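You operate a simulated robot arm through the tools that you are given. There is no shell and no other tool.

The job below is to be done with a simulated robot arm. You get a single attempt, and the scene is never put back.

## Task
Shut the blue catch, set the loaded pegs' drag by the tape card and the empty pegs' drag to 1.

It is judged by the outcome, as a careful person would: the job done as asked, and still so three seconds after it is handed in. It fails if anything else is knocked over, pushed out of place, dropped, spilled or broken.

## Robot
A 6-joint arm with a four-finger gripper, fixed in place. Base frame: the origin is at the foot of the arm, x ahead of it, y to its left, z up. Lengths are in m, angles in degrees, forces in N, time in s.
Its first joint turns from -166.0 to 166.0 degrees. Payload 3.43 kg.
The tool frame sits at the grasp point between the pads (the TCP): z along the fingers, y along the line on which they close. The tips reach 0.03 m beyond it. The gripper opens to 0.12 m. The gripper's body begins 0.085 m behind the TCP.
Orientation is that of the tool frame in the base frame, as a unit quaternion [x, y, z, w]. With the fingers straight down and closing along the base's y, the tool's x points along the base's -x, its y along +y and its z along -z.

## Interface
- The arm moves only by the tool step_arm. Its argument "deltas" is a list of rows, each an object (a shift or turn left out is 0, a gripper value left out holds the last) with "delta_pos": the shift along the tool's x, y, z in m, a list of three; "dr": the turn, a rotation vector about the tool's x, y, z in degrees, a list of three; "gripper": the gripper command, from -1 (fully open) to 1 (shut), values between in proportion. In form: [{"delta_pos": [dx, dy, dz], "dr": [rx, ry, rz], "gripper": gripper}, ...]. A call has 1 to 20 rows; each row shifts and turns the commanded pose from where the row before left it, along the tool's axes as they then stand. A row lasts 0.2 s, in which the tool goes at most 0.05 m and 8.6 degrees; a call with a longer step from one row to the next is refused whole, and so is a gripper value outside its range. A pose out of reach is approached as far as the arm can. The call stops where the force on the tool passes 70 N (or 10 N more than at its start, if that is more) or the arm is blocked; 0.2 s more then pass. Each finger halts on what it meets, pressing with about 35 N; the grip force reading is that of the motor and also rises with nothing between the fingers. The clock runs only during rows and for 0.2 s after the last one: add rows that do not move to give the fingers time. The reply holds the time, the measured pose of the TCP, the force on the tool along the base axes, the opening and the grip force, in the units named above and with some noise, with the torque about the TCP (base axes, N m) and any sound that the robot's microphone picked up.
- Cameras (640 x 400 px; columns grow to the right, rows downward): "scene" is fixed at [0.3969, 0.4982, 1.8435]; the picture's right is [0.67, -0.74, 0.00], its down [-0.67, -0.60, -0.42] and it looks along [0.32, 0.28, -0.91] (base axes); focal length 214 px, centre (320, 200). "wrist" rides on the gripper at [0.072, -0.017, -0.121] in the tool frame; the picture's right is [0.23, 0.97, 0.00], its down [-0.81, 0.19, -0.55] and it looks along [-0.54, 0.13, 0.83] (tool axes); focal length 275 px, centre (320, 200). There is no depth. A picture from a camera that has moved, and an enlarged one, comes with that camera's place and axes in the base frame and with its lens. The place of the scene camera against the robot may be out by one fixed shift of up to 0.012 m in any direction.
- grab_frame(camera): a new picture of that camera. No time passes.
- inspect(camera, box): a new picture of the part [left, top, right, bottom] of that camera's present view, enlarged. No time passes.
- finish_job(): hands the job in; it is judged then, once.

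Places have to be worked out from the pictures, the camera data and where the tool is seen. Open the gripper and draw the arm clear of the work before you hand the job in, unless the task says otherwise.

The tools are called after "Call:" as a command line: name --argument value ..., lists and objects as JSON in quotes. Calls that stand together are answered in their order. step_arm: Moves the arm, as the interface text tells. Its arguments: {"type":"object","properties":{"deltas":{"type":"array"}},"required":["deltas"]} The other tools are called the same way: grab_frame (camera) takes a picture; inspect (camera, box) takes an enlarged picture of a part of a camera's view; finish_job () hands the job in.

At the start:

```text
time: 0.0
position: [0.2789, 0.3493, 1.4586]
orientation: [0.001, 1.0, 0.0, -0.002]
contact_force: [1.1, 0.5, -0.1]
wrist_torque: [-0.02, 0.0, -0.01]
grip_width: 0.1197
grip_force: 0.0
```

scene: 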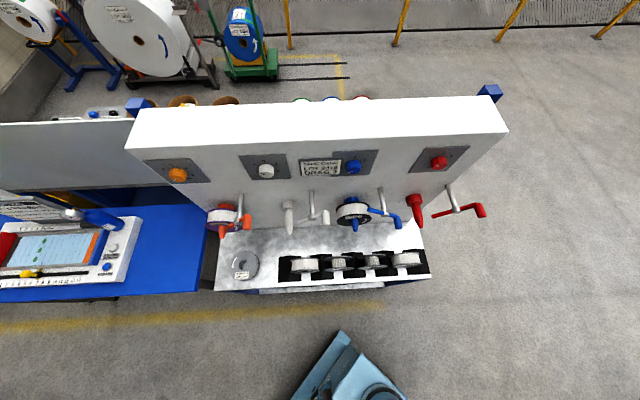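
wrist: 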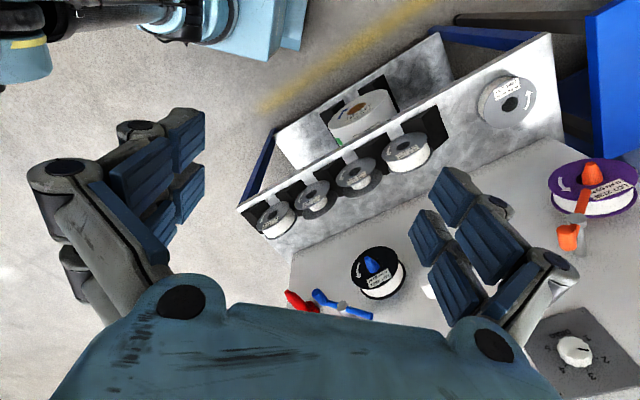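

I'll begin by looking closely at the rack, the card and the knobs in the scene view.

Call:
inspect --camera "scene" --box '[120, 80, 320, 205]'

Call:
inspect --camera "scene" --box '[290, 120, 490, 245]'

Call:
inspect --camera "scene" --box '[190, 180, 350, 280]'

Call:
inspect --camera "scene" --box '[296, 150, 346, 181]'

Call:
inspect --camera "scene" --box '[0, 180, 160, 300]'

Call:
inspect --camera "wrist" --box '[230, 30, 640, 286]'

```text
3.20 times, centred on (220, 142) of scene
camera zoom: at [0.3969, 0.4982, 1.8435], right [0.67, -0.74, 0.0], down [-0.67, -0.6, -0.42], along [0.32, 0.28, -0.91], focal length 686 px, centre (640, 384)
```

zoom: 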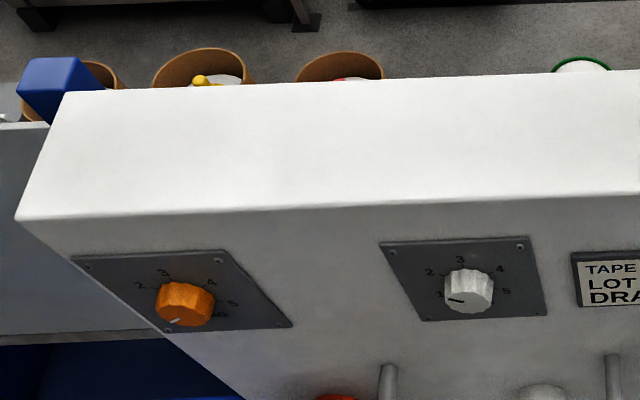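

```text
3.20 times, centred on (390, 182) of scene
camera zoom: at [0.3969, 0.4982, 1.8435], right [0.67, -0.74, 0.0], down [-0.67, -0.6, -0.42], along [0.32, 0.28, -0.91], focal length 686 px, centre (96, 256)
```

zoom: 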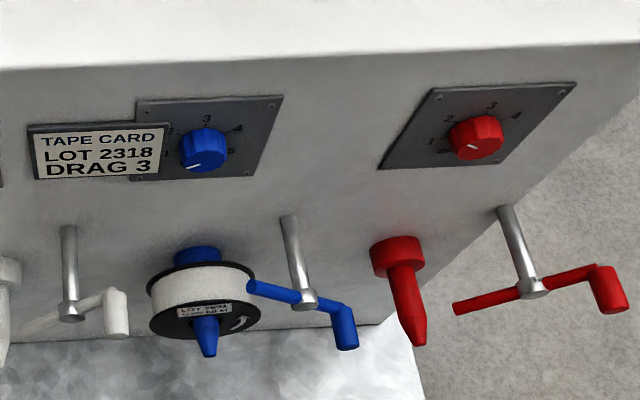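

```text
4.00 times, centred on (270, 230) of scene
camera zoom: at [0.3969, 0.4982, 1.8435], right [0.67, -0.74, 0.0], down [-0.67, -0.6, -0.42], along [0.32, 0.28, -0.91], focal length 858 px, centre (520, 80)
```

zoom: 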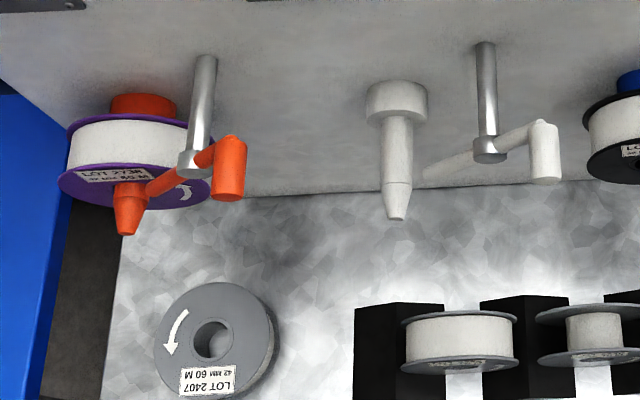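

```text
12.80 times, centred on (321, 166) of scene
camera zoom: at [0.3969, 0.4982, 1.8435], right [0.67, -0.74, 0.0], down [-0.67, -0.6, -0.42], along [0.32, 0.28, -0.91], focal length 2745 px, centre (307, 642)
```

zoom: 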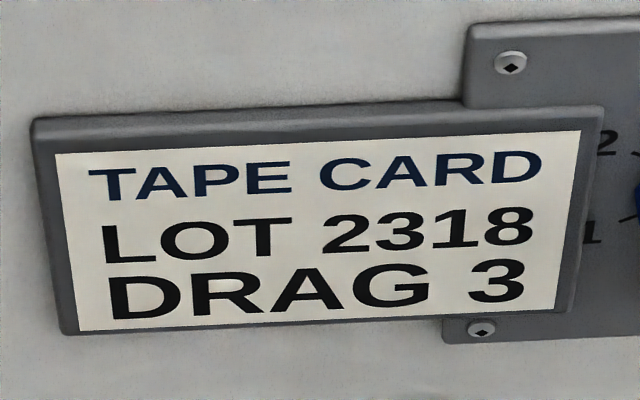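

```text
3.33 times, centred on (80, 240) of scene
camera zoom: at [0.3969, 0.4982, 1.8435], right [0.67, -0.74, 0.0], down [-0.67, -0.6, -0.42], along [0.32, 0.28, -0.91], focal length 715 px, centre (1120, 67)
```

zoom: 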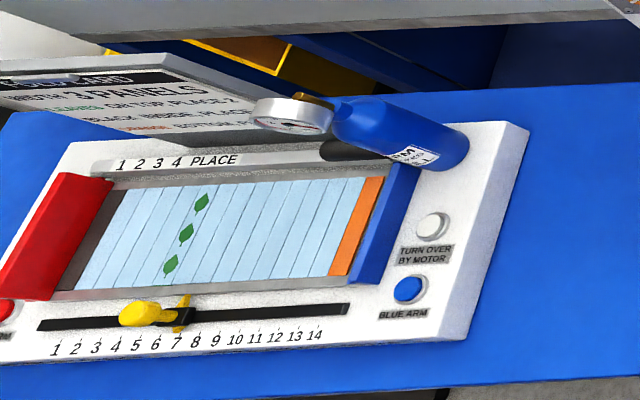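

```text
1.56 times, centred on (435, 158) of wrist
camera zoom: at [0.207, 0.3328, 1.5794], right [-0.23, 0.97, 0.0], down [0.81, 0.19, 0.55], along [0.54, 0.13, -0.83], focal length 430 px, centre (140, 266)
```

zoom: 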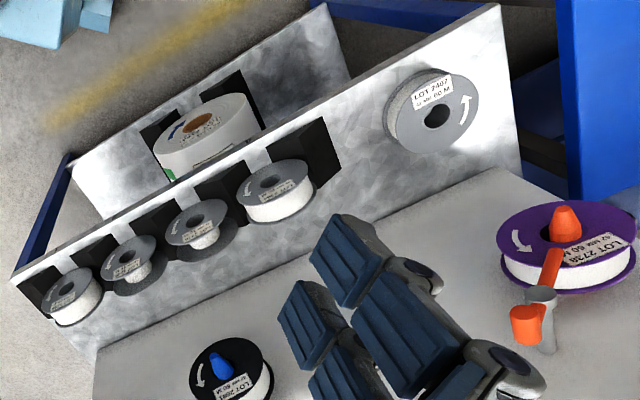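

The drag card says 3. I judge the orange and blue pegs to be loaded and the white and red ones empty. From both cameras I place the knob row at about z 1.354 on a panel facing the arm along (-0.7,-0.7,0), so I'll yaw the tool 45° and pitch it up to look at the panel from a standoff.

Call:
step_arm --deltas '[{"dr": [0, 0, -7.5]}, {"dr": [0, 0, -7.5]}, {"dr": [0, 0, -7.5]}, {"dr": [0, 0, -7.5]}, {"dr": [0, 0, -7.5]}, {"dr": [0, 0, -7.5]}, {"dr": [0, -8.14, 0], "delta_pos": [0, 0, 0.01]}, {"dr": [0, -8.14, 0], "delta_pos": [0, 0, 0.01]}, {"dr": [0, -8.14, 0], "delta_pos": [0, 0, 0.01]}, {"dr": [0, -8.14, 0], "delta_pos": [0, 0, 0.01]}, {"dr": [0, -8.14, 0], "delta_pos": [0, 0, 0.01]}, {"dr": [0, -8.14, 0], "delta_pos": [0, 0, 0.01]}, {"dr": [0, -8.14, 0], "delta_pos": [0, 0, 0.01]}]'

```text
time: 2.8
position: [0.2816, 0.3682, 1.4022]
orientation: [-0.335, 0.809, 0.181, 0.447]
contact_force: [-0.3, -0.3, 0.5]
wrist_torque: [0.0, -0.05, 0.01]
grip_width: 0.12
grip_force: 0.0
```

The pose was reached; now a look at the panel from here.

Call:
grab_frame --camera "wrist"

Call:
grab_frame --camera "scene"

```text
taken
camera wrist: at [0.1941, 0.2588, 1.406], right [-0.77, 0.6, -0.2], down [-0.16, 0.12, 0.98], along [0.61, 0.79, 0.01], focal length 275 px, centre (320, 200)
```

wrist: 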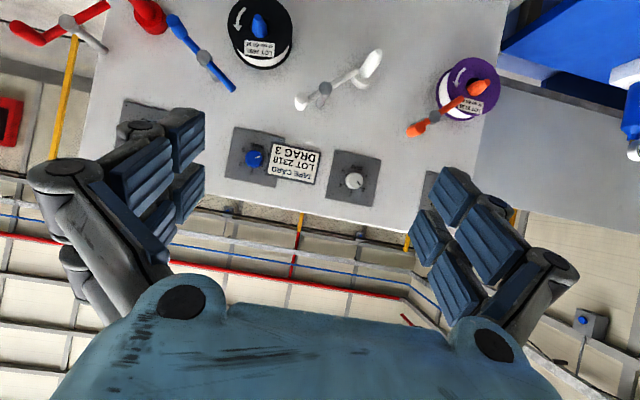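

```text
taken
```

scene: 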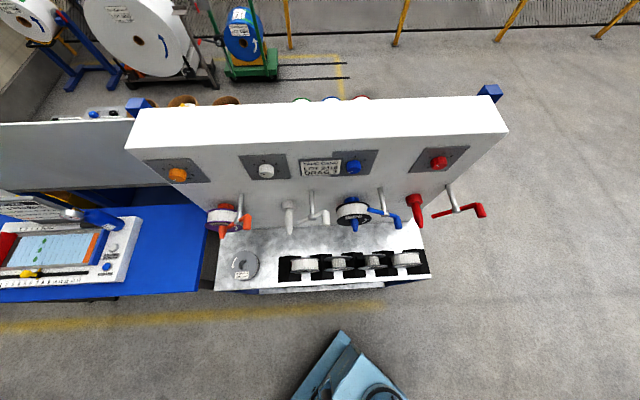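

I'll zoom in on the dials, pegs and catches (the picture is upside down from this pose).

Call:
inspect --camera "wrist" --box '[210, 110, 400, 220]'

Call:
inspect --camera "wrist" --box '[140, 0, 330, 110]'

Call:
inspect --camera "wrist" --box '[290, 30, 510, 150]'

```text
3.37 times, centred on (305, 165) of wrist
camera zoom: at [0.1941, 0.2588, 1.406], right [-0.77, 0.6, -0.2], down [-0.16, 0.12, 0.98], along [0.61, 0.79, 0.01], focal length 927 px, centre (370, 318)
```

zoom: 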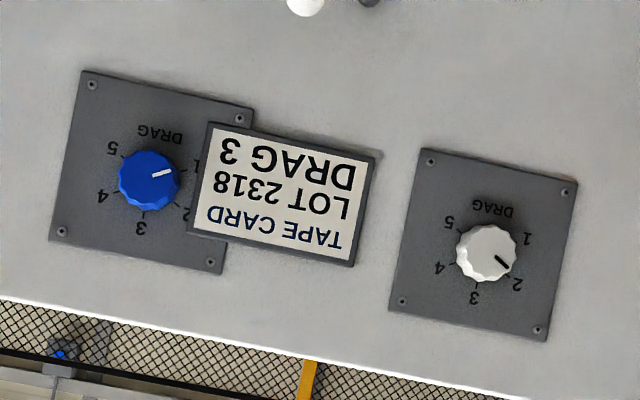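

```text
3.37 times, centred on (235, 55) of wrist
camera zoom: at [0.1941, 0.2588, 1.406], right [-0.77, 0.6, -0.2], down [-0.16, 0.12, 0.98], along [0.61, 0.79, 0.01], focal length 927 px, centre (606, 688)
```

zoom: 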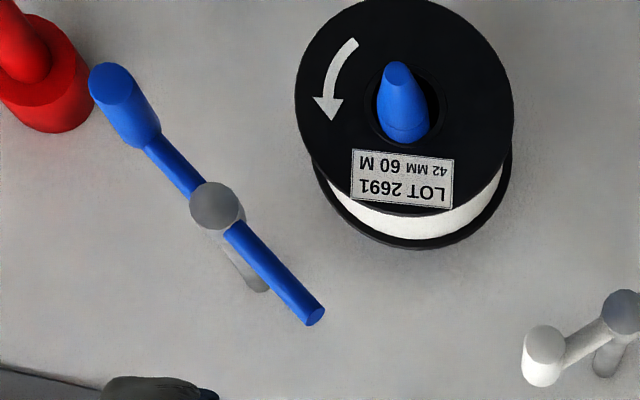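

```text
2.91 times, centred on (400, 90) of wrist
camera zoom: at [0.1941, 0.2588, 1.406], right [-0.77, 0.6, -0.2], down [-0.16, 0.12, 0.98], along [0.61, 0.79, 0.01], focal length 801 px, centre (87, 520)
```

zoom: 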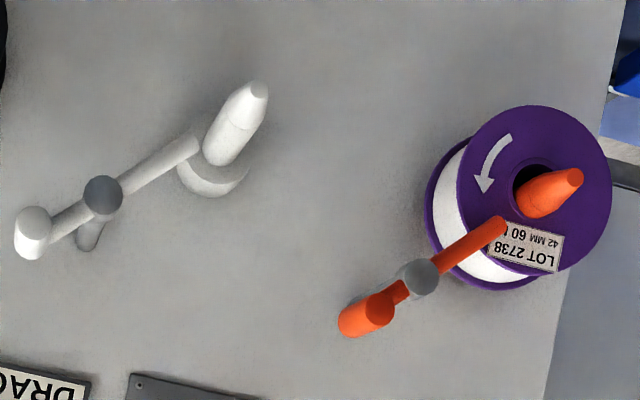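

The dials run 1–5, clockwise at about 60° per step, with 3 at the top. Blue points at 1 and white lies between 1 and 2. The blue catch's blade is up and clear of the peg, while orange's points at its peg. I'll level the tool along the panel normal and go to a standoff before the white knob, at about (0.535, 0.815, 1.354).

Call:
step_arm --deltas '[{"dr": [0, -8.05, 0]}, {"dr": [0, -8.05, 0]}, {"dr": [0, -8.05, 0]}, {"dr": [0, -8.05, 0]}, {"dr": [-0.8, 0, 0]}, {"delta_pos": [0.006, 0.017, 0.04]}, {"delta_pos": [0.006, 0.017, 0.04]}, {"delta_pos": [0.006, 0.017, 0.04]}, {"delta_pos": [0.006, 0.017, 0.04]}, {"delta_pos": [0.006, 0.017, 0.04]}, {"delta_pos": [0.006, 0.017, 0.04]}, {"delta_pos": [0.006, 0.017, 0.04]}, {"delta_pos": [0.006, 0.016, 0.04]}, {}]'

Call:
grab_frame --camera "wrist"

Call:
grab_frame --camera "scene"

```text
time: 5.8
position: [0.4092, 0.6912, 1.3518]
orientation: [-0.279, 0.652, 0.273, 0.65]
contact_force: [0.5, 0.8, -0.1]
wrist_torque: [0.02, 0.03, 0.03]
grip_width: 0.12
grip_force: 0.1
```

```text
taken
camera wrist: at [0.337, 0.5933, 1.2804], right [-0.7, 0.68, -0.24], down [-0.52, -0.26, 0.81], along [0.49, 0.69, 0.53], focal length 275 px, centre (320, 200)
```

wrist: 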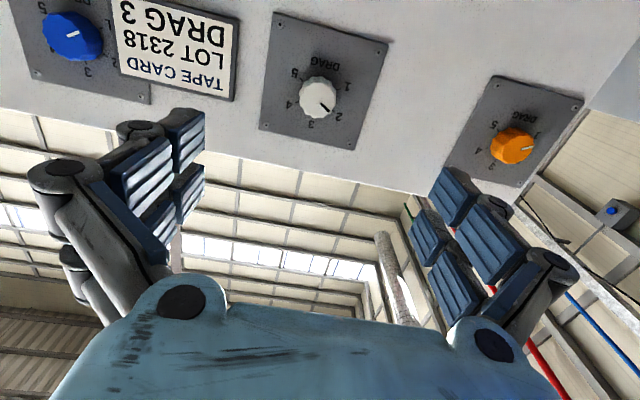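

```text
taken
```

scene: 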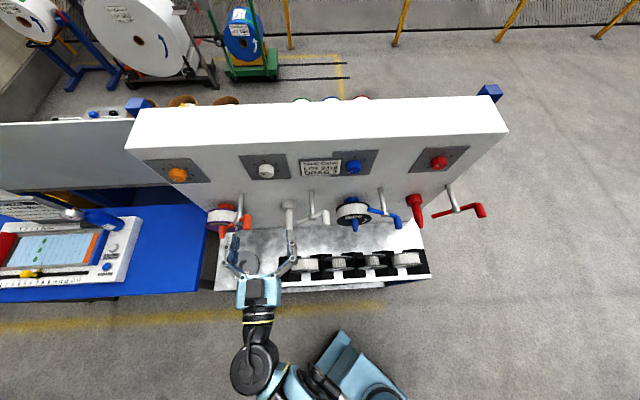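

The pose is level in front of the white knob, TCP at n≈0.778. I'll zoom on the white, orange and blue dials.

Call:
inspect --camera "wrist" --box '[250, 10, 400, 160]'

Call:
inspect --camera "wrist" --box '[440, 70, 590, 190]'

Call:
inspect --camera "wrist" --box '[10, 0, 160, 110]'

Call:
inspect --camera "scene" --box '[130, 140, 210, 190]'

Call:
inspect --camera "scene" --box '[400, 140, 480, 190]'

Call:
inspect --camera "scene" --box '[190, 180, 350, 280]'

```text
2.67 times, centred on (325, 85) of wrist
camera zoom: at [0.337, 0.5933, 1.2804], right [-0.7, 0.68, -0.24], down [-0.52, -0.26, 0.81], along [0.49, 0.69, 0.53], focal length 734 px, centre (307, 507)
```

zoom: 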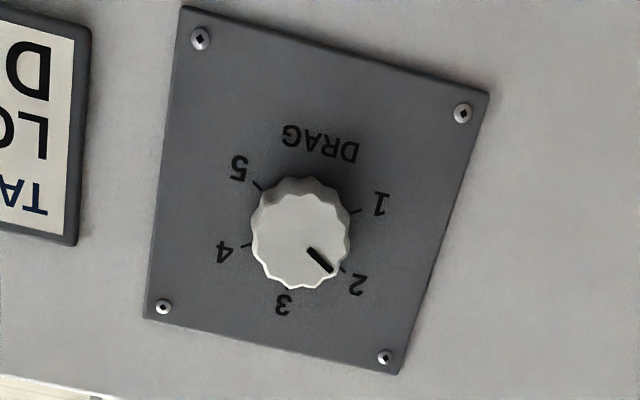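

```text
3.33 times, centred on (515, 130) of wrist
camera zoom: at [0.337, 0.5933, 1.2804], right [-0.7, 0.68, -0.24], down [-0.52, -0.26, 0.81], along [0.49, 0.69, 0.53], focal length 918 px, centre (-330, 433)
```

zoom: 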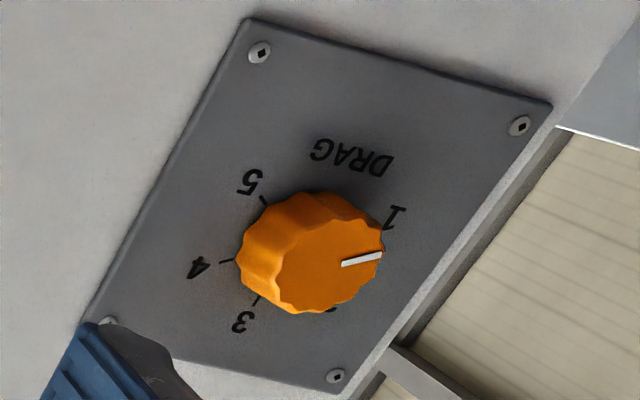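

```text
3.64 times, centred on (85, 55) of wrist
camera zoom: at [0.337, 0.5933, 1.2804], right [-0.7, 0.68, -0.24], down [-0.52, -0.26, 0.81], along [0.49, 0.69, 0.53], focal length 1001 px, centre (1174, 727)
```

zoom: 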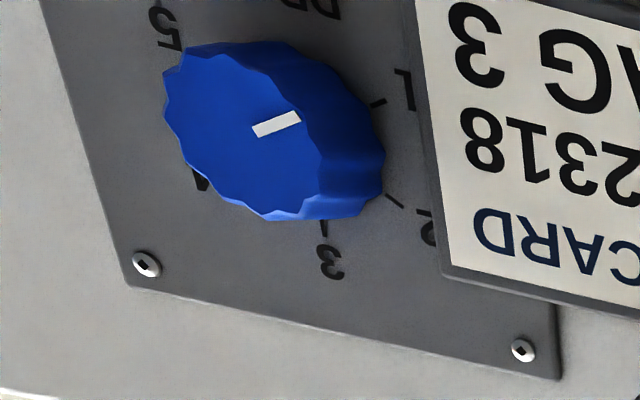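

```text
8.00 times, centred on (170, 165) of scene
camera zoom: at [0.3969, 0.4982, 1.8435], right [0.67, -0.74, 0.0], down [-0.67, -0.6, -0.42], along [0.32, 0.28, -0.91], focal length 1716 px, centre (1520, 480)
```

zoom: 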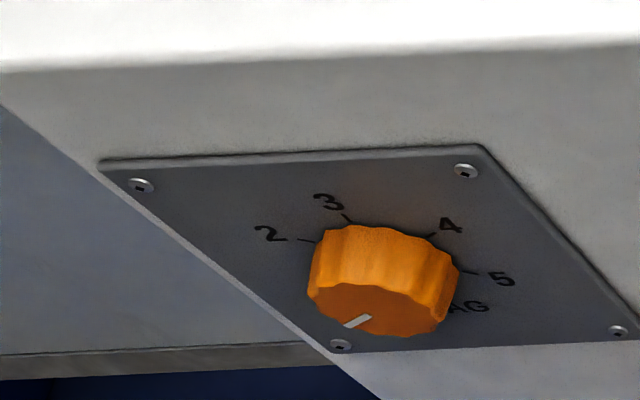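

```text
8.00 times, centred on (440, 165) of scene
camera zoom: at [0.3969, 0.4982, 1.8435], right [0.67, -0.74, 0.0], down [-0.67, -0.6, -0.42], along [0.32, 0.28, -0.91], focal length 1716 px, centre (-640, 480)
```

zoom: 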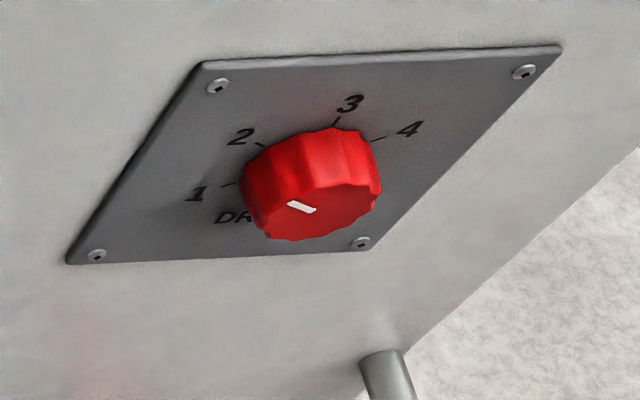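

```text
4.00 times, centred on (270, 230) of scene
camera zoom: at [0.3969, 0.4982, 1.8435], right [0.67, -0.74, 0.0], down [-0.67, -0.6, -0.42], along [0.32, 0.28, -0.91], focal length 858 px, centre (520, 80)
```

zoom: 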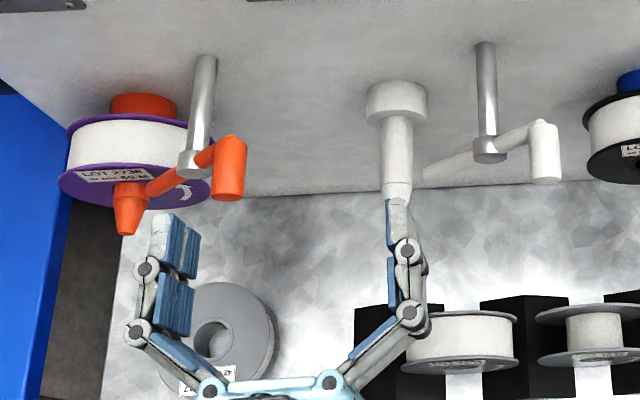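

The wrist views show white pointing at 2 and orange at about 1; the scene view shows red at about 2 and the wrist view shows blue at 1. So white and red need about -60° (counter-clockwise) each, and orange and blue about +120°. White knob face is at n≈0.96, plate at n≈0.984. I'll narrow the gripper and advance to just short of the white knob to check centring.

Call:
step_arm --deltas '[{"gripper": -0.3, "delta_pos": [0, -0.003, 0.02]}, {"delta_pos": [0, 0, 0.03]}, {"delta_pos": [0, 0, 0.03]}, {"delta_pos": [0, 0, 0.03]}, {"delta_pos": [0, 0, 0.02]}, {}]'

Call:
grab_frame --camera "wrist"

Call:
inspect --camera "scene" --box '[220, 140, 320, 210]'

```text
time: 7.2
position: [0.4994, 0.7834, 1.3492]
orientation: [-0.278, 0.652, 0.273, 0.65]
contact_force: [-0.8, 0.0, 1.2]
wrist_torque: [0.01, -0.01, -0.01]
grip_width: 0.0779
grip_force: 0.0
```

```text
taken
camera wrist: at [0.4282, 0.6851, 1.2791], right [-0.7, 0.68, -0.24], down [-0.52, -0.26, 0.81], along [0.49, 0.69, 0.53], focal length 275 px, centre (320, 200)
```

wrist: 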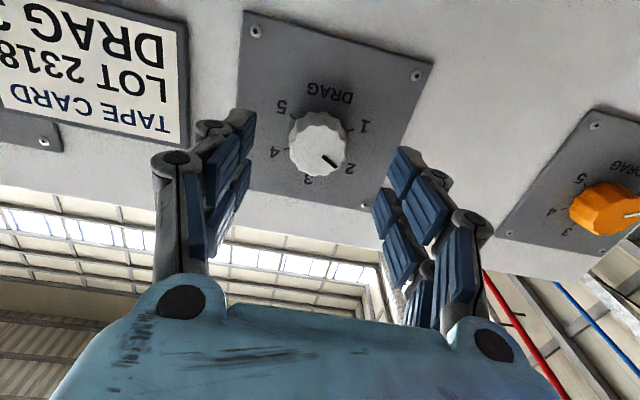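

```text
5.71 times, centred on (270, 175) of scene
camera zoom: at [0.3969, 0.4982, 1.8435], right [0.67, -0.74, 0.0], down [-0.67, -0.6, -0.42], along [0.32, 0.28, -0.91], focal length 1226 px, centre (606, 343)
```

zoom: 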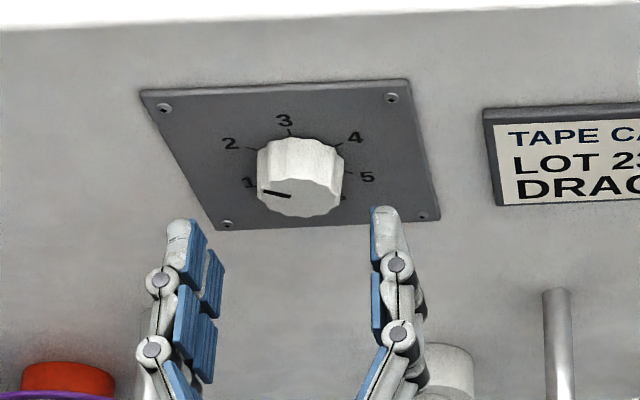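

The wrist view puts the knob almost centred between the fingers (within about 1–2 mm). I'll advance so the pads overlap the knob and close on it.

Call:
step_arm --deltas '[{"delta_pos": [-0.001, -0.001, 0.019]}, {"delta_pos": [-0.001, 0, 0.019]}, {}, {"gripper": 0.0}, {"gripper": 0.2}, {"gripper": 0.4}, {}]'

Call:
grab_frame --camera "wrist"

Call:
inspect --camera "scene" --box '[220, 140, 320, 210]'

```text
time: 8.8
position: [0.5272, 0.8096, 1.3529]
orientation: [-0.277, 0.652, 0.271, 0.651]
contact_force: [0.8, -1.9, -1.5]
wrist_torque: [-0.03, 0.0, -0.07]
grip_width: 0.0385
grip_force: 45.2
```

```text
taken
camera wrist: at [0.4557, 0.7114, 1.2813], right [-0.7, 0.68, -0.24], down [-0.52, -0.26, 0.81], along [0.49, 0.69, 0.53], focal length 275 px, centre (320, 200)
```

wrist: 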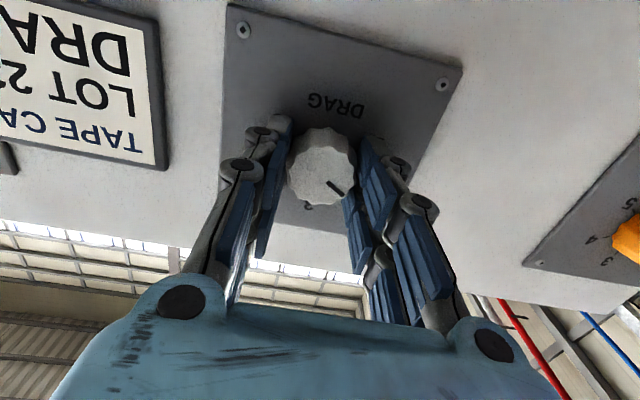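

```text
5.71 times, centred on (270, 175) of scene
camera zoom: at [0.3969, 0.4982, 1.8435], right [0.67, -0.74, 0.0], down [-0.67, -0.6, -0.42], along [0.32, 0.28, -0.91], focal length 1226 px, centre (606, 343)
```

zoom: 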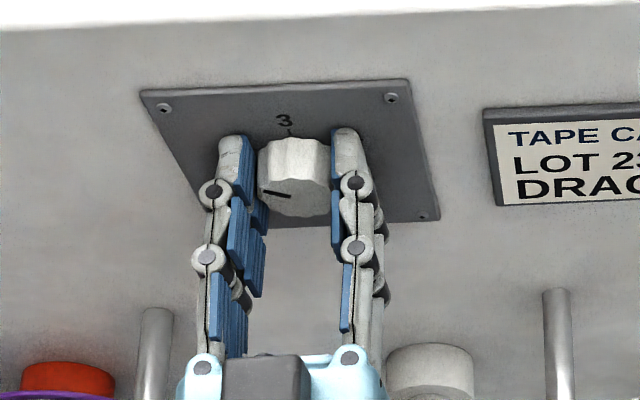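

The fingers have stopped on the knob at 0.0385 m with negligible side force. I'll firm the grip and turn counter-clockwise by 56° first, then check.

Call:
step_arm --deltas '[{"gripper": 0.6}, {"dr": [0, 0, -7]}, {"dr": [0, 0, -7]}, {"dr": [0, 0, -7]}, {"dr": [0, 0, -7]}, {"dr": [0, 0, -7]}, {"dr": [0, 0, -7]}, {"dr": [0, 0, -7]}, {"dr": [0, 0, -7]}, {}]'

Call:
grab_frame --camera "wrist"

Call:
inspect --camera "scene" --box '[220, 140, 320, 210]'

```text
time: 11.0
position: [0.5248, 0.8096, 1.3515]
orientation: [-0.553, 0.445, -0.065, 0.702]
contact_force: [-13.4, 2.1, -12.0]
wrist_torque: [-0.25, 0.27, 0.38]
grip_width: 0.0383
grip_force: 45.5
```

```text
taken
camera wrist: at [0.4916, 0.6767, 1.3265], right [-0.25, 0.24, -0.94], down [-0.95, 0.15, 0.29], along [0.21, 0.96, 0.19], focal length 275 px, centre (320, 200)
```

wrist: 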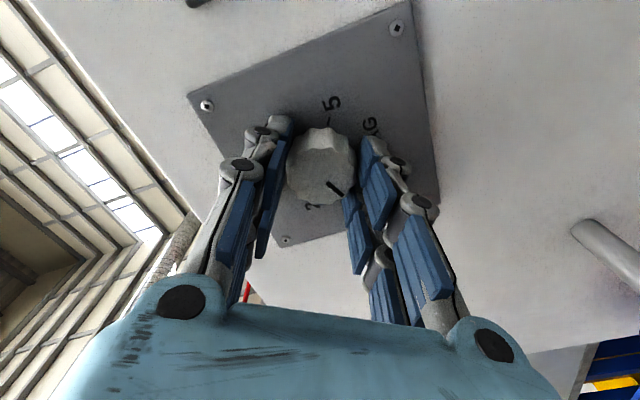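

```text
5.71 times, centred on (270, 175) of scene
camera zoom: at [0.3969, 0.4982, 1.8435], right [0.67, -0.74, 0.0], down [-0.67, -0.6, -0.42], along [0.32, 0.28, -0.91], focal length 1226 px, centre (606, 343)
```

zoom: 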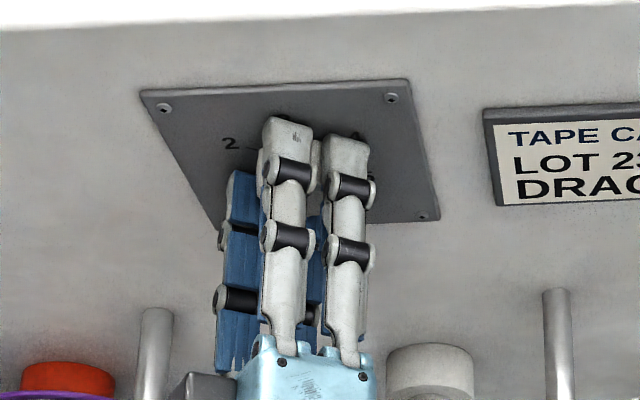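

The knob turned with the gripper. I'll release, back off, and check the pointer against the 1 tick.

Call:
step_arm --deltas '[{"gripper": 0.1}, {"gripper": -0.2}, {"gripper": -0.3}, {"delta_pos": [0, 0, -0.03]}, {"delta_pos": [0, 0, -0.04]}, {"delta_pos": [0, 0, -0.03]}, {}]'

Call:
inspect --camera "wrist" --box '[230, 50, 430, 230]'

Call:
inspect --camera "scene" --box '[240, 148, 300, 188]'

```text
time: 12.6
position: [0.4576, 0.7376, 1.3521]
orientation: [-0.552, 0.445, -0.065, 0.702]
contact_force: [-0.2, 0.4, 0.5]
wrist_torque: [-0.02, -0.01, -0.03]
grip_width: 0.0779
grip_force: 0.1
```

```text
2.22 times, centred on (330, 140) of wrist
camera zoom: at [0.4226, 0.6037, 1.3284], right [-0.25, 0.24, -0.94], down [-0.94, 0.15, 0.29], along [0.21, 0.96, 0.19], focal length 612 px, centre (298, 333)
```

zoom: 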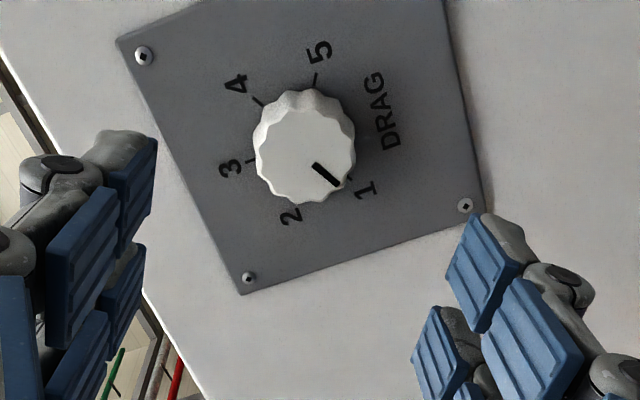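

```text
10.00 times, centred on (270, 168) of scene
camera zoom: at [0.3969, 0.4982, 1.8435], right [0.67, -0.74, 0.0], down [-0.67, -0.6, -0.42], along [0.32, 0.28, -0.91], focal length 2145 px, centre (820, 520)
```

zoom: 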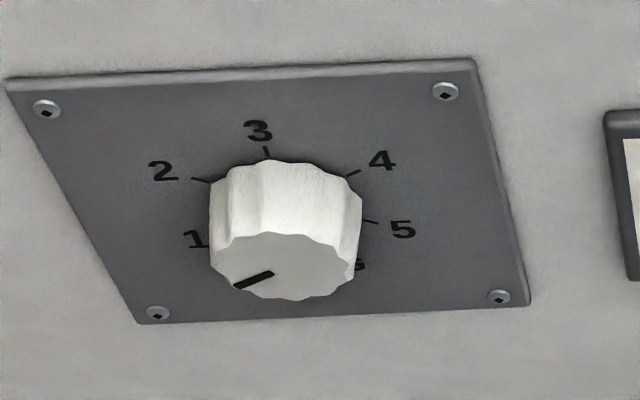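

The white pointer now reads about -119° by both views, i.e. on the 1 tick (ticks come out at ±120°). The knob axis is near u=-0.204, z=1.351. Next I slide left at this standoff to the orange knob (u≈-0.44), keeping the -56° roll so a single +120° turn is possible.

Call:
step_arm --deltas '[{"delta_pos": [-0.04, 0.0266, 0]}, {"delta_pos": [-0.04, 0.0266, 0]}, {"delta_pos": [-0.04, 0.0266, 0]}, {"delta_pos": [-0.04, 0.0266, 0]}, {"delta_pos": [-0.04, 0.0266, 0]}, {}]'

Call:
grab_frame --camera "wrist"

Call:
inspect --camera "wrist" --box '[230, 50, 430, 230]'

Call:
grab_frame --camera "scene"

```text
time: 14.0
position: [0.2848, 0.9043, 1.3518]
orientation: [-0.551, 0.445, -0.065, 0.703]
contact_force: [0.6, -1.1, 0.8]
wrist_torque: [-0.02, 0.02, 0.03]
grip_width: 0.0778
grip_force: 0.0
```

```text
taken
camera wrist: at [0.251, 0.7705, 1.3274], right [-0.25, 0.24, -0.94], down [-0.94, 0.15, 0.29], along [0.21, 0.96, 0.19], focal length 275 px, centre (320, 200)
```

wrist: 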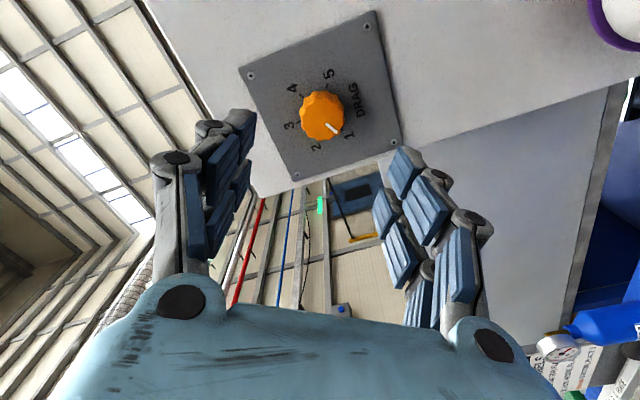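

```text
2.22 times, centred on (330, 140) of wrist
camera zoom: at [0.251, 0.7705, 1.3274], right [-0.25, 0.24, -0.94], down [-0.94, 0.15, 0.29], along [0.21, 0.96, 0.19], focal length 612 px, centre (298, 333)
```

zoom: 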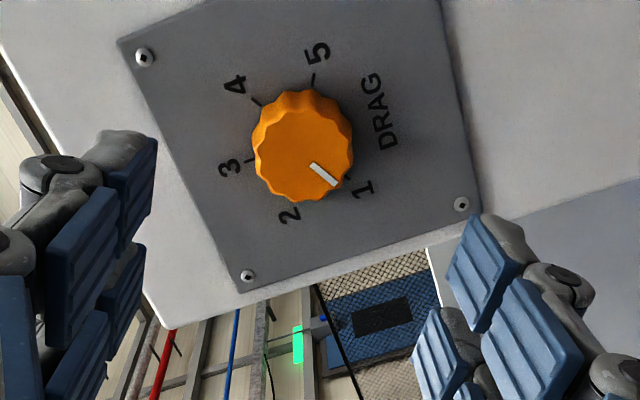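

```text
taken
```

scene: 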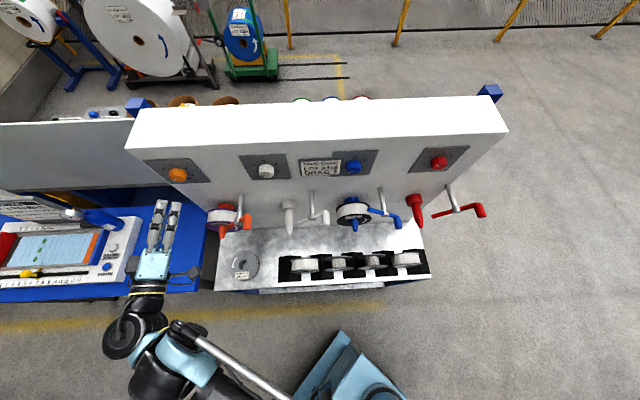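

The orange dial frames almost identically to white's (spacing 0.24 m, pointer at 1), so the same advance of 0.10 m applies. I'll centre by 2.5 mm, advance and grip.

Call:
step_arm --deltas '[{"delta_pos": [0, 0.0025, 0.035]}, {"delta_pos": [0, 0, 0.035]}, {"delta_pos": [0, 0, 0.03]}, {}, {"gripper": 0.0}, {"gripper": 0.3}, {"gripper": 0.6}, {}]'

Call:
grab_frame --camera "wrist"

```text
time: 15.8
position: [0.3549, 0.9763, 1.3507]
orientation: [-0.552, 0.445, -0.065, 0.703]
contact_force: [8.2, 10.9, 23.8]
wrist_torque: [0.37, -0.38, -0.22]
grip_width: 0.0374
grip_force: 45.1
```

```text
taken
camera wrist: at [0.3206, 0.843, 1.3247], right [-0.25, 0.24, -0.94], down [-0.94, 0.15, 0.29], along [0.21, 0.96, 0.19], focal length 275 px, centre (320, 200)
```

wrist: 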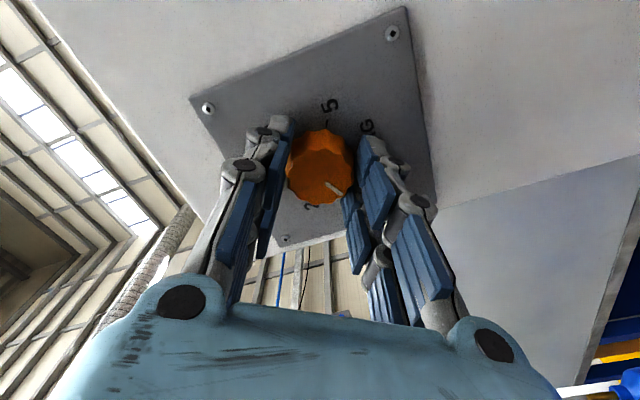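

The reading shows the knob pushing the tool along -y by about 20 N, so my centring was 2 mm over. I'll ease back in y and check the force.

Call:
step_arm --deltas '[{"delta_pos": [0, -0.001, 0]}, {"delta_pos": [0, -0.001, 0]}, {}]'

```text
time: 16.6
position: [0.3551, 0.9771, 1.3496]
orientation: [-0.552, 0.446, -0.065, 0.702]
contact_force: [-1.9, -24.0, -29.7]
wrist_torque: [-0.6, 0.56, -0.57]
grip_width: 0.0374
grip_force: 45.1
```

The force reversed, so centre lies about 1 mm back. I'll split the difference and then turn.

Call:
step_arm --deltas '[{"delta_pos": [0, 0.001, 0]}, {}]'

```text
time: 17.2
position: [0.3549, 0.9767, 1.3517]
orientation: [-0.552, 0.445, -0.064, 0.702]
contact_force: [0.1, -25.4, -28.2]
wrist_torque: [-0.64, 0.6, -0.82]
grip_width: 0.0372
grip_force: 45.1
```

The side force stays near 30 N, likely from stick in the fluted grip. I'll release, let the fingers relax, and grip again here.

Call:
step_arm --deltas '[{"gripper": 0.2}, {}, {}, {"gripper": 0.3}, {"gripper": 0.4}, {"gripper": 0.5}, {}]'

```text
time: 18.8
position: [0.3538, 0.9772, 1.3511]
orientation: [-0.551, 0.445, -0.066, 0.703]
contact_force: [1.4, 3.1, 7.3]
wrist_torque: [0.08, -0.17, -0.02]
grip_width: 0.0375
grip_force: 45.4
```

Forces are now small (about 8 N). I'll turn clockwise in stages, beginning with 60°.

Call:
step_arm --deltas '[{"dr": [0, 0, 7.5]}, {"dr": [0, 0, 7.5]}, {"dr": [0, 0, 7.5]}, {"dr": [0, 0, 7.5]}, {"dr": [0, 0, 7.5]}, {"dr": [0, 0, 7.5]}, {"dr": [0, 0, 7.5]}, {"dr": [0, 0, 7.5]}, {}]'

Call:
grab_frame --camera "wrist"

```text
time: 20.8
position: [0.3547, 0.977, 1.3502]
orientation: [-0.254, 0.662, 0.295, 0.64]
contact_force: [0.6, -37.5, -30.3]
wrist_torque: [-0.59, 0.53, -1.03]
grip_width: 0.0371
grip_force: 44.8
```

```text
taken
camera wrist: at [0.2795, 0.8825, 1.2791], right [-0.71, 0.69, -0.17], down [-0.48, -0.3, 0.83], along [0.52, 0.66, 0.54], focal length 275 px, centre (320, 200)
```

wrist: 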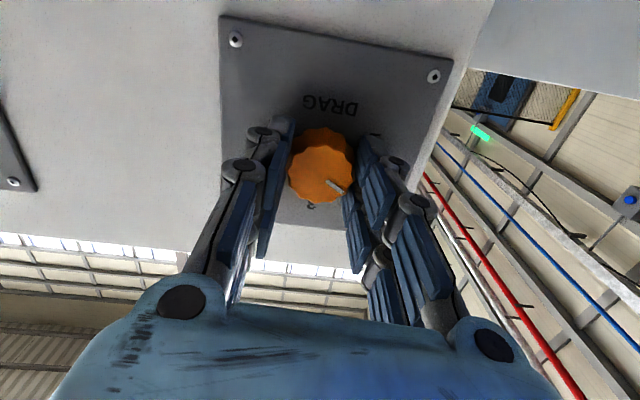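

The knob follows, but side force has built to about 48 N from a small axis offset. I'll release and regrip before the second half of the turn.

Call:
step_arm --deltas '[{"gripper": 0.2}, {}, {}, {"gripper": 0.3}, {"gripper": 0.4}, {"gripper": 0.5}, {}]'

Call:
inspect --camera "wrist" --box '[230, 80, 430, 240]'

```text
time: 22.4
position: [0.3552, 0.976, 1.351]
orientation: [-0.254, 0.662, 0.295, 0.641]
contact_force: [5.5, -13.8, -5.2]
wrist_torque: [-0.25, 0.14, -0.52]
grip_width: 0.0376
grip_force: 45.4
```

```text
2.50 times, centred on (330, 160) of wrist
camera zoom: at [0.2798, 0.8824, 1.2794], right [-0.71, 0.69, -0.17], down [-0.48, -0.3, 0.82], along [0.52, 0.66, 0.54], focal length 688 px, centre (295, 300)
```

zoom: 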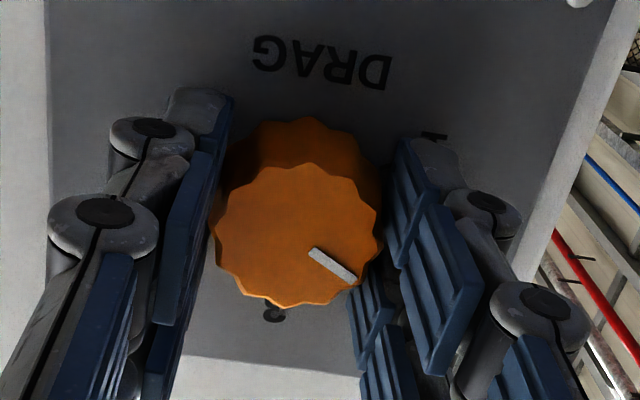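

Force is down to 15 N. I'll continue the turn by 56°, nudging 1 mm along -y.

Call:
step_arm --deltas '[{"delta_pos": [0, -0.001, 0]}, {"dr": [0, 0, 7]}, {"dr": [0, 0, 7]}, {"dr": [0, 0, 7]}, {"dr": [0, 0, 7]}, {"dr": [0, 0, 7]}, {"dr": [0, 0, 7]}, {"dr": [0, 0, 7]}, {"dr": [0, 0, 7]}, {}]'

Call:
grab_frame --camera "wrist"

```text
time: 24.6
position: [0.3556, 0.9772, 1.3512]
orientation: [0.087, 0.704, 0.562, 0.426]
contact_force: [2.6, -30.1, -28.7]
wrist_torque: [-0.74, 0.69, -0.6]
grip_width: 0.0374
grip_force: 44.4
```

```text
taken
camera wrist: at [0.2335, 0.9277, 1.3007], right [-0.49, 0.48, 0.72], down [0.05, -0.82, 0.58], along [0.87, 0.32, 0.38], focal length 275 px, centre (320, 200)
```

wrist: 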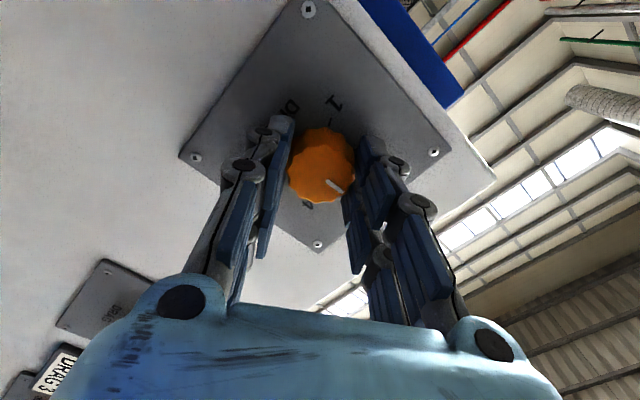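

Turned. I'll release, back off the same 0.10 m, and check the orange pointer.

Call:
step_arm --deltas '[{"gripper": 0.1}, {"gripper": -0.2}, {"gripper": -0.3}, {"delta_pos": [0, 0, -0.03]}, {"delta_pos": [0, 0, -0.035]}, {"delta_pos": [0, 0, -0.035]}, {}]'

Call:
inspect --camera "wrist" --box '[230, 50, 430, 230]'

Call:
inspect --camera "scene" --box '[140, 148, 210, 192]'

```text
time: 26.2
position: [0.2852, 0.9046, 1.3509]
orientation: [0.085, 0.704, 0.561, 0.427]
contact_force: [0.5, 0.2, -0.3]
wrist_torque: [0.02, -0.01, 0.0]
grip_width: 0.0781
grip_force: 0.0
```

```text
2.22 times, centred on (330, 140) of wrist
camera zoom: at [0.1635, 0.8561, 1.3016], right [-0.49, 0.48, 0.72], down [0.05, -0.81, 0.58], along [0.87, 0.32, 0.38], focal length 612 px, centre (298, 333)
```

zoom: 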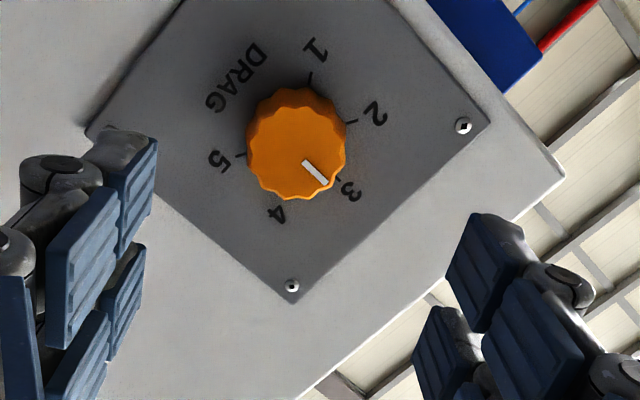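

```text
9.09 times, centred on (175, 170) of scene
camera zoom: at [0.3969, 0.4982, 1.8435], right [0.67, -0.74, 0.0], down [-0.67, -0.6, -0.42], along [0.32, 0.28, -0.91], focal length 1950 px, centre (1638, 473)
```

zoom: 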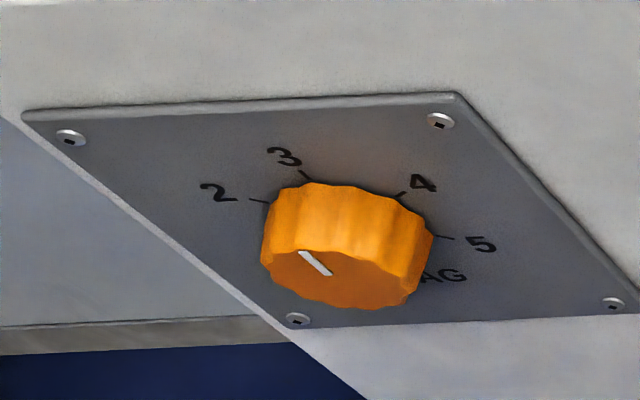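

Orange's pointer is straight up on 3 (within about 2° in both views). Next is red: I'll back off a bit more, travel along the panel to the red standoff (about 0.72 m to the right), and look.

Call:
step_arm --deltas '[{"delta_pos": [0, 0, -0.045]}, {"delta_pos": [-0.0414, -0.0243, 0]}, {"delta_pos": [-0.0414, -0.0243, 0]}, {"delta_pos": [-0.0414, -0.0243, 0]}, {"delta_pos": [-0.0414, -0.0243, 0]}, {"delta_pos": [-0.0414, -0.0243, 0]}, {"delta_pos": [-0.0414, -0.0243, 0]}, {"delta_pos": [-0.0414, -0.0243, 0]}, {"delta_pos": [-0.0414, -0.0243, 0]}, {"delta_pos": [-0.0414, -0.0243, 0]}, {"delta_pos": [-0.0414, -0.0243, 0]}, {"delta_pos": [-0.0414, -0.0243, 0]}, {"delta_pos": [-0.0414, -0.0243, 0]}, {"delta_pos": [-0.0414, -0.0243, 0]}, {"delta_pos": [-0.0414, -0.0243, 0]}, {"delta_pos": [-0.0412, -0.0241, 0]}, {}]'

Call:
grab_frame --camera "wrist"

Call:
grab_frame --camera "scene"

```text
time: 29.8
position: [0.7693, 0.3697, 1.3502]
orientation: [0.085, 0.704, 0.56, 0.428]
contact_force: [0.4, -0.7, -0.2]
wrist_torque: [0.0, -0.02, 0.01]
grip_width: 0.0782
grip_force: 0.1
```

```text
taken
camera wrist: at [0.6479, 0.3214, 1.3005], right [-0.49, 0.48, 0.72], down [0.05, -0.81, 0.58], along [0.87, 0.32, 0.38], focal length 275 px, centre (320, 200)
```

wrist: 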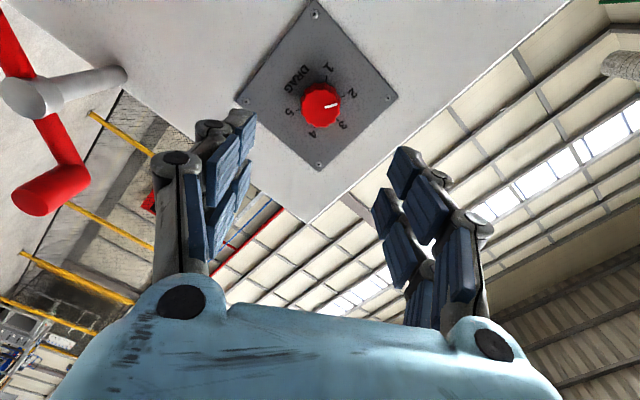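

```text
taken
```

scene: 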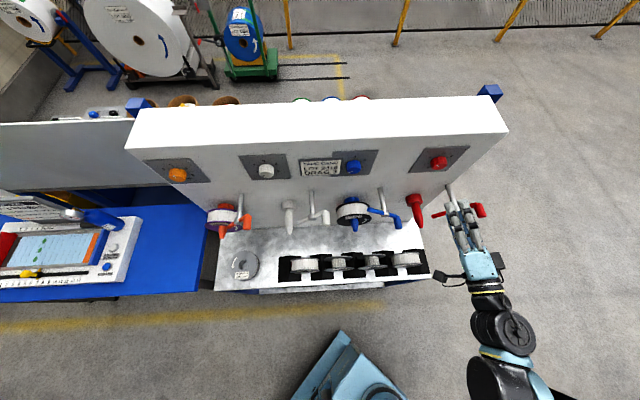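

Red knob is centred in the view as predicted. I'll go forward 0.045 m to the 0.10 m standoff and zoom on the dial.

Call:
step_arm --deltas '[{"delta_pos": [0, 0, 0.045]}, {}]'

Call:
inspect --camera "wrist" --box '[230, 50, 430, 230]'

```text
time: 30.4
position: [0.8005, 0.4035, 1.3509]
orientation: [0.085, 0.704, 0.561, 0.427]
contact_force: [0.6, 0.4, 1.5]
wrist_torque: [0.02, -0.03, -0.01]
grip_width: 0.0781
grip_force: 0.1
```

```text
2.22 times, centred on (330, 140) of wrist
camera zoom: at [0.6793, 0.3539, 1.3003], right [-0.49, 0.48, 0.72], down [0.05, -0.81, 0.58], along [0.87, 0.32, 0.38], focal length 612 px, centre (298, 333)
```

zoom: 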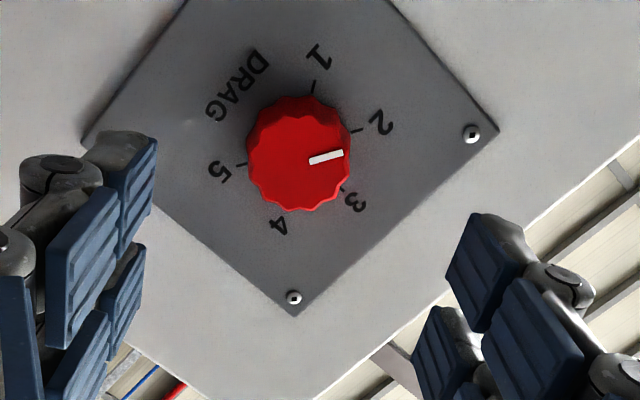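

Red points at -60°, exactly 2, and the plate seems about 8 mm closer here. I'll adjust centring by ~2.5 mm, advance 0.088 m and grip gently.

Call:
step_arm --deltas '[{"delta_pos": [-0.0025, 0.001, 0.03]}, {"delta_pos": [0, 0, 0.03]}, {"delta_pos": [0, 0, 0.028]}, {}, {"gripper": 0.0}, {"gripper": 0.2}, {"gripper": 0.3}, {"gripper": 0.4}, {"gripper": 0.5}, {}]'

Call:
grab_frame --camera "wrist"

```text
time: 32.6
position: [0.8636, 0.4648, 1.3509]
orientation: [0.085, 0.704, 0.561, 0.427]
contact_force: [-2.9, -4.0, -8.6]
wrist_torque: [-0.15, 0.13, -0.18]
grip_width: 0.0379
grip_force: 45.7
```

```text
taken
camera wrist: at [0.7414, 0.4157, 1.3014], right [-0.49, 0.48, 0.72], down [0.05, -0.81, 0.58], along [0.87, 0.32, 0.38], focal length 275 px, centre (320, 200)
```

wrist: 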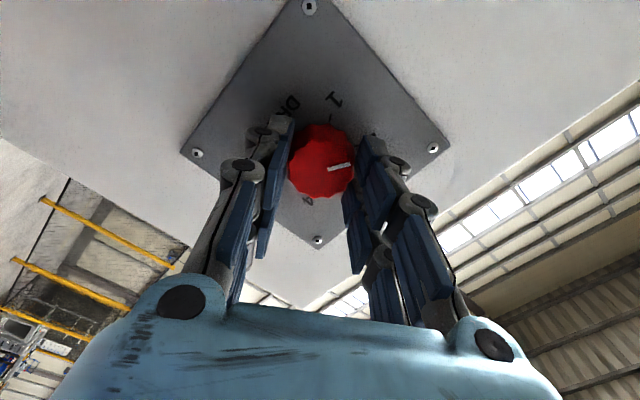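

Gripped with only about 10 N on the tool. Turning counter-clockwise 60°.

Call:
step_arm --deltas '[{"dr": [0, 0, -7.5]}, {"dr": [0, 0, -7.5]}, {"dr": [0, 0, -7.5]}, {"dr": [0, 0, -7.5]}, {"dr": [0, 0, -7.5]}, {"dr": [0, 0, -7.5]}, {"dr": [0, 0, -7.5]}, {"dr": [0, 0, -7.5]}, {}]'

Call:
grab_frame --camera "wrist"

```text
time: 34.6
position: [0.8619, 0.4656, 1.3518]
orientation: [-0.279, 0.652, 0.273, 0.65]
contact_force: [-32.6, -4.0, -22.5]
wrist_torque: [-0.27, 0.66, 0.93]
grip_width: 0.0379
grip_force: 44.7
```

```text
taken
camera wrist: at [0.791, 0.3678, 1.282], right [-0.7, 0.67, -0.24], down [-0.52, -0.26, 0.81], along [0.49, 0.69, 0.53], focal length 275 px, centre (320, 200)
```

wrist: 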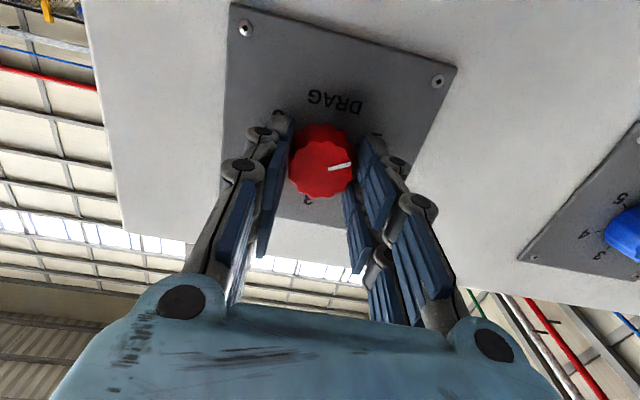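

The red knob followed the turn. Release, back off and read the pointer.

Call:
step_arm --deltas '[{"gripper": 0.2}, {"gripper": -0.1}, {"gripper": -0.3}, {"delta_pos": [0, 0, -0.03]}, {"delta_pos": [0, 0, -0.03]}, {"delta_pos": [0, 0, -0.028]}, {}]'

Call:
inspect --camera "wrist" --box '[230, 50, 430, 230]'

Call:
inspect --camera "scene" --box '[405, 140, 475, 184]'

Call:
grab_frame --camera "wrist"

```text
time: 36.2
position: [0.8028, 0.4019, 1.3523]
orientation: [-0.278, 0.653, 0.272, 0.65]
contact_force: [-0.1, -0.1, 0.5]
wrist_torque: [-0.03, -0.02, 0.02]
grip_width: 0.078
grip_force: 0.1
```

```text
2.22 times, centred on (330, 140) of wrist
camera zoom: at [0.7311, 0.3036, 1.2817], right [-0.7, 0.68, -0.24], down [-0.52, -0.26, 0.81], along [0.49, 0.69, 0.53], focal length 612 px, centre (298, 333)
```

zoom: 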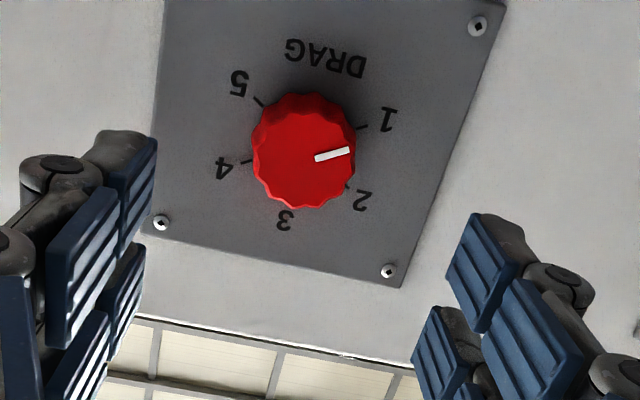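

```text
9.09 times, centred on (440, 162) of scene
camera zoom: at [0.3969, 0.4982, 1.8435], right [0.67, -0.74, 0.0], down [-0.67, -0.6, -0.42], along [0.32, 0.28, -0.91], focal length 1950 px, centre (-771, 546)
```

zoom: 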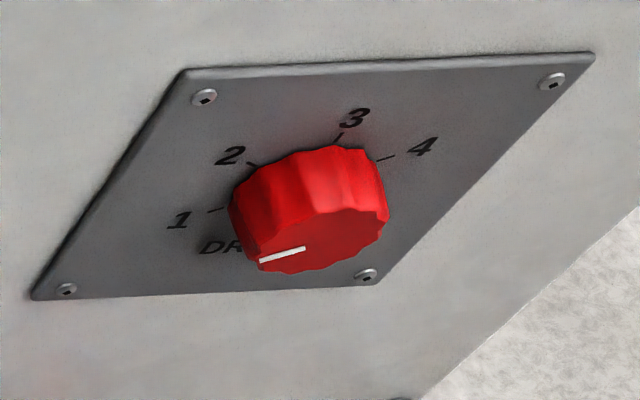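

```text
taken
camera wrist: at [0.7311, 0.3036, 1.2817], right [-0.7, 0.68, -0.24], down [-0.52, -0.26, 0.81], along [0.49, 0.69, 0.53], focal length 275 px, centre (320, 200)
```

wrist: 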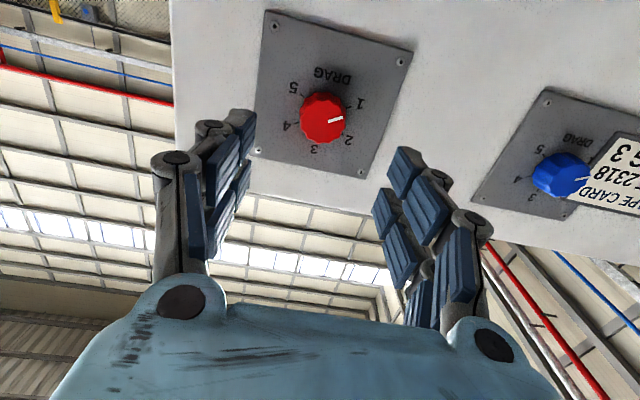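

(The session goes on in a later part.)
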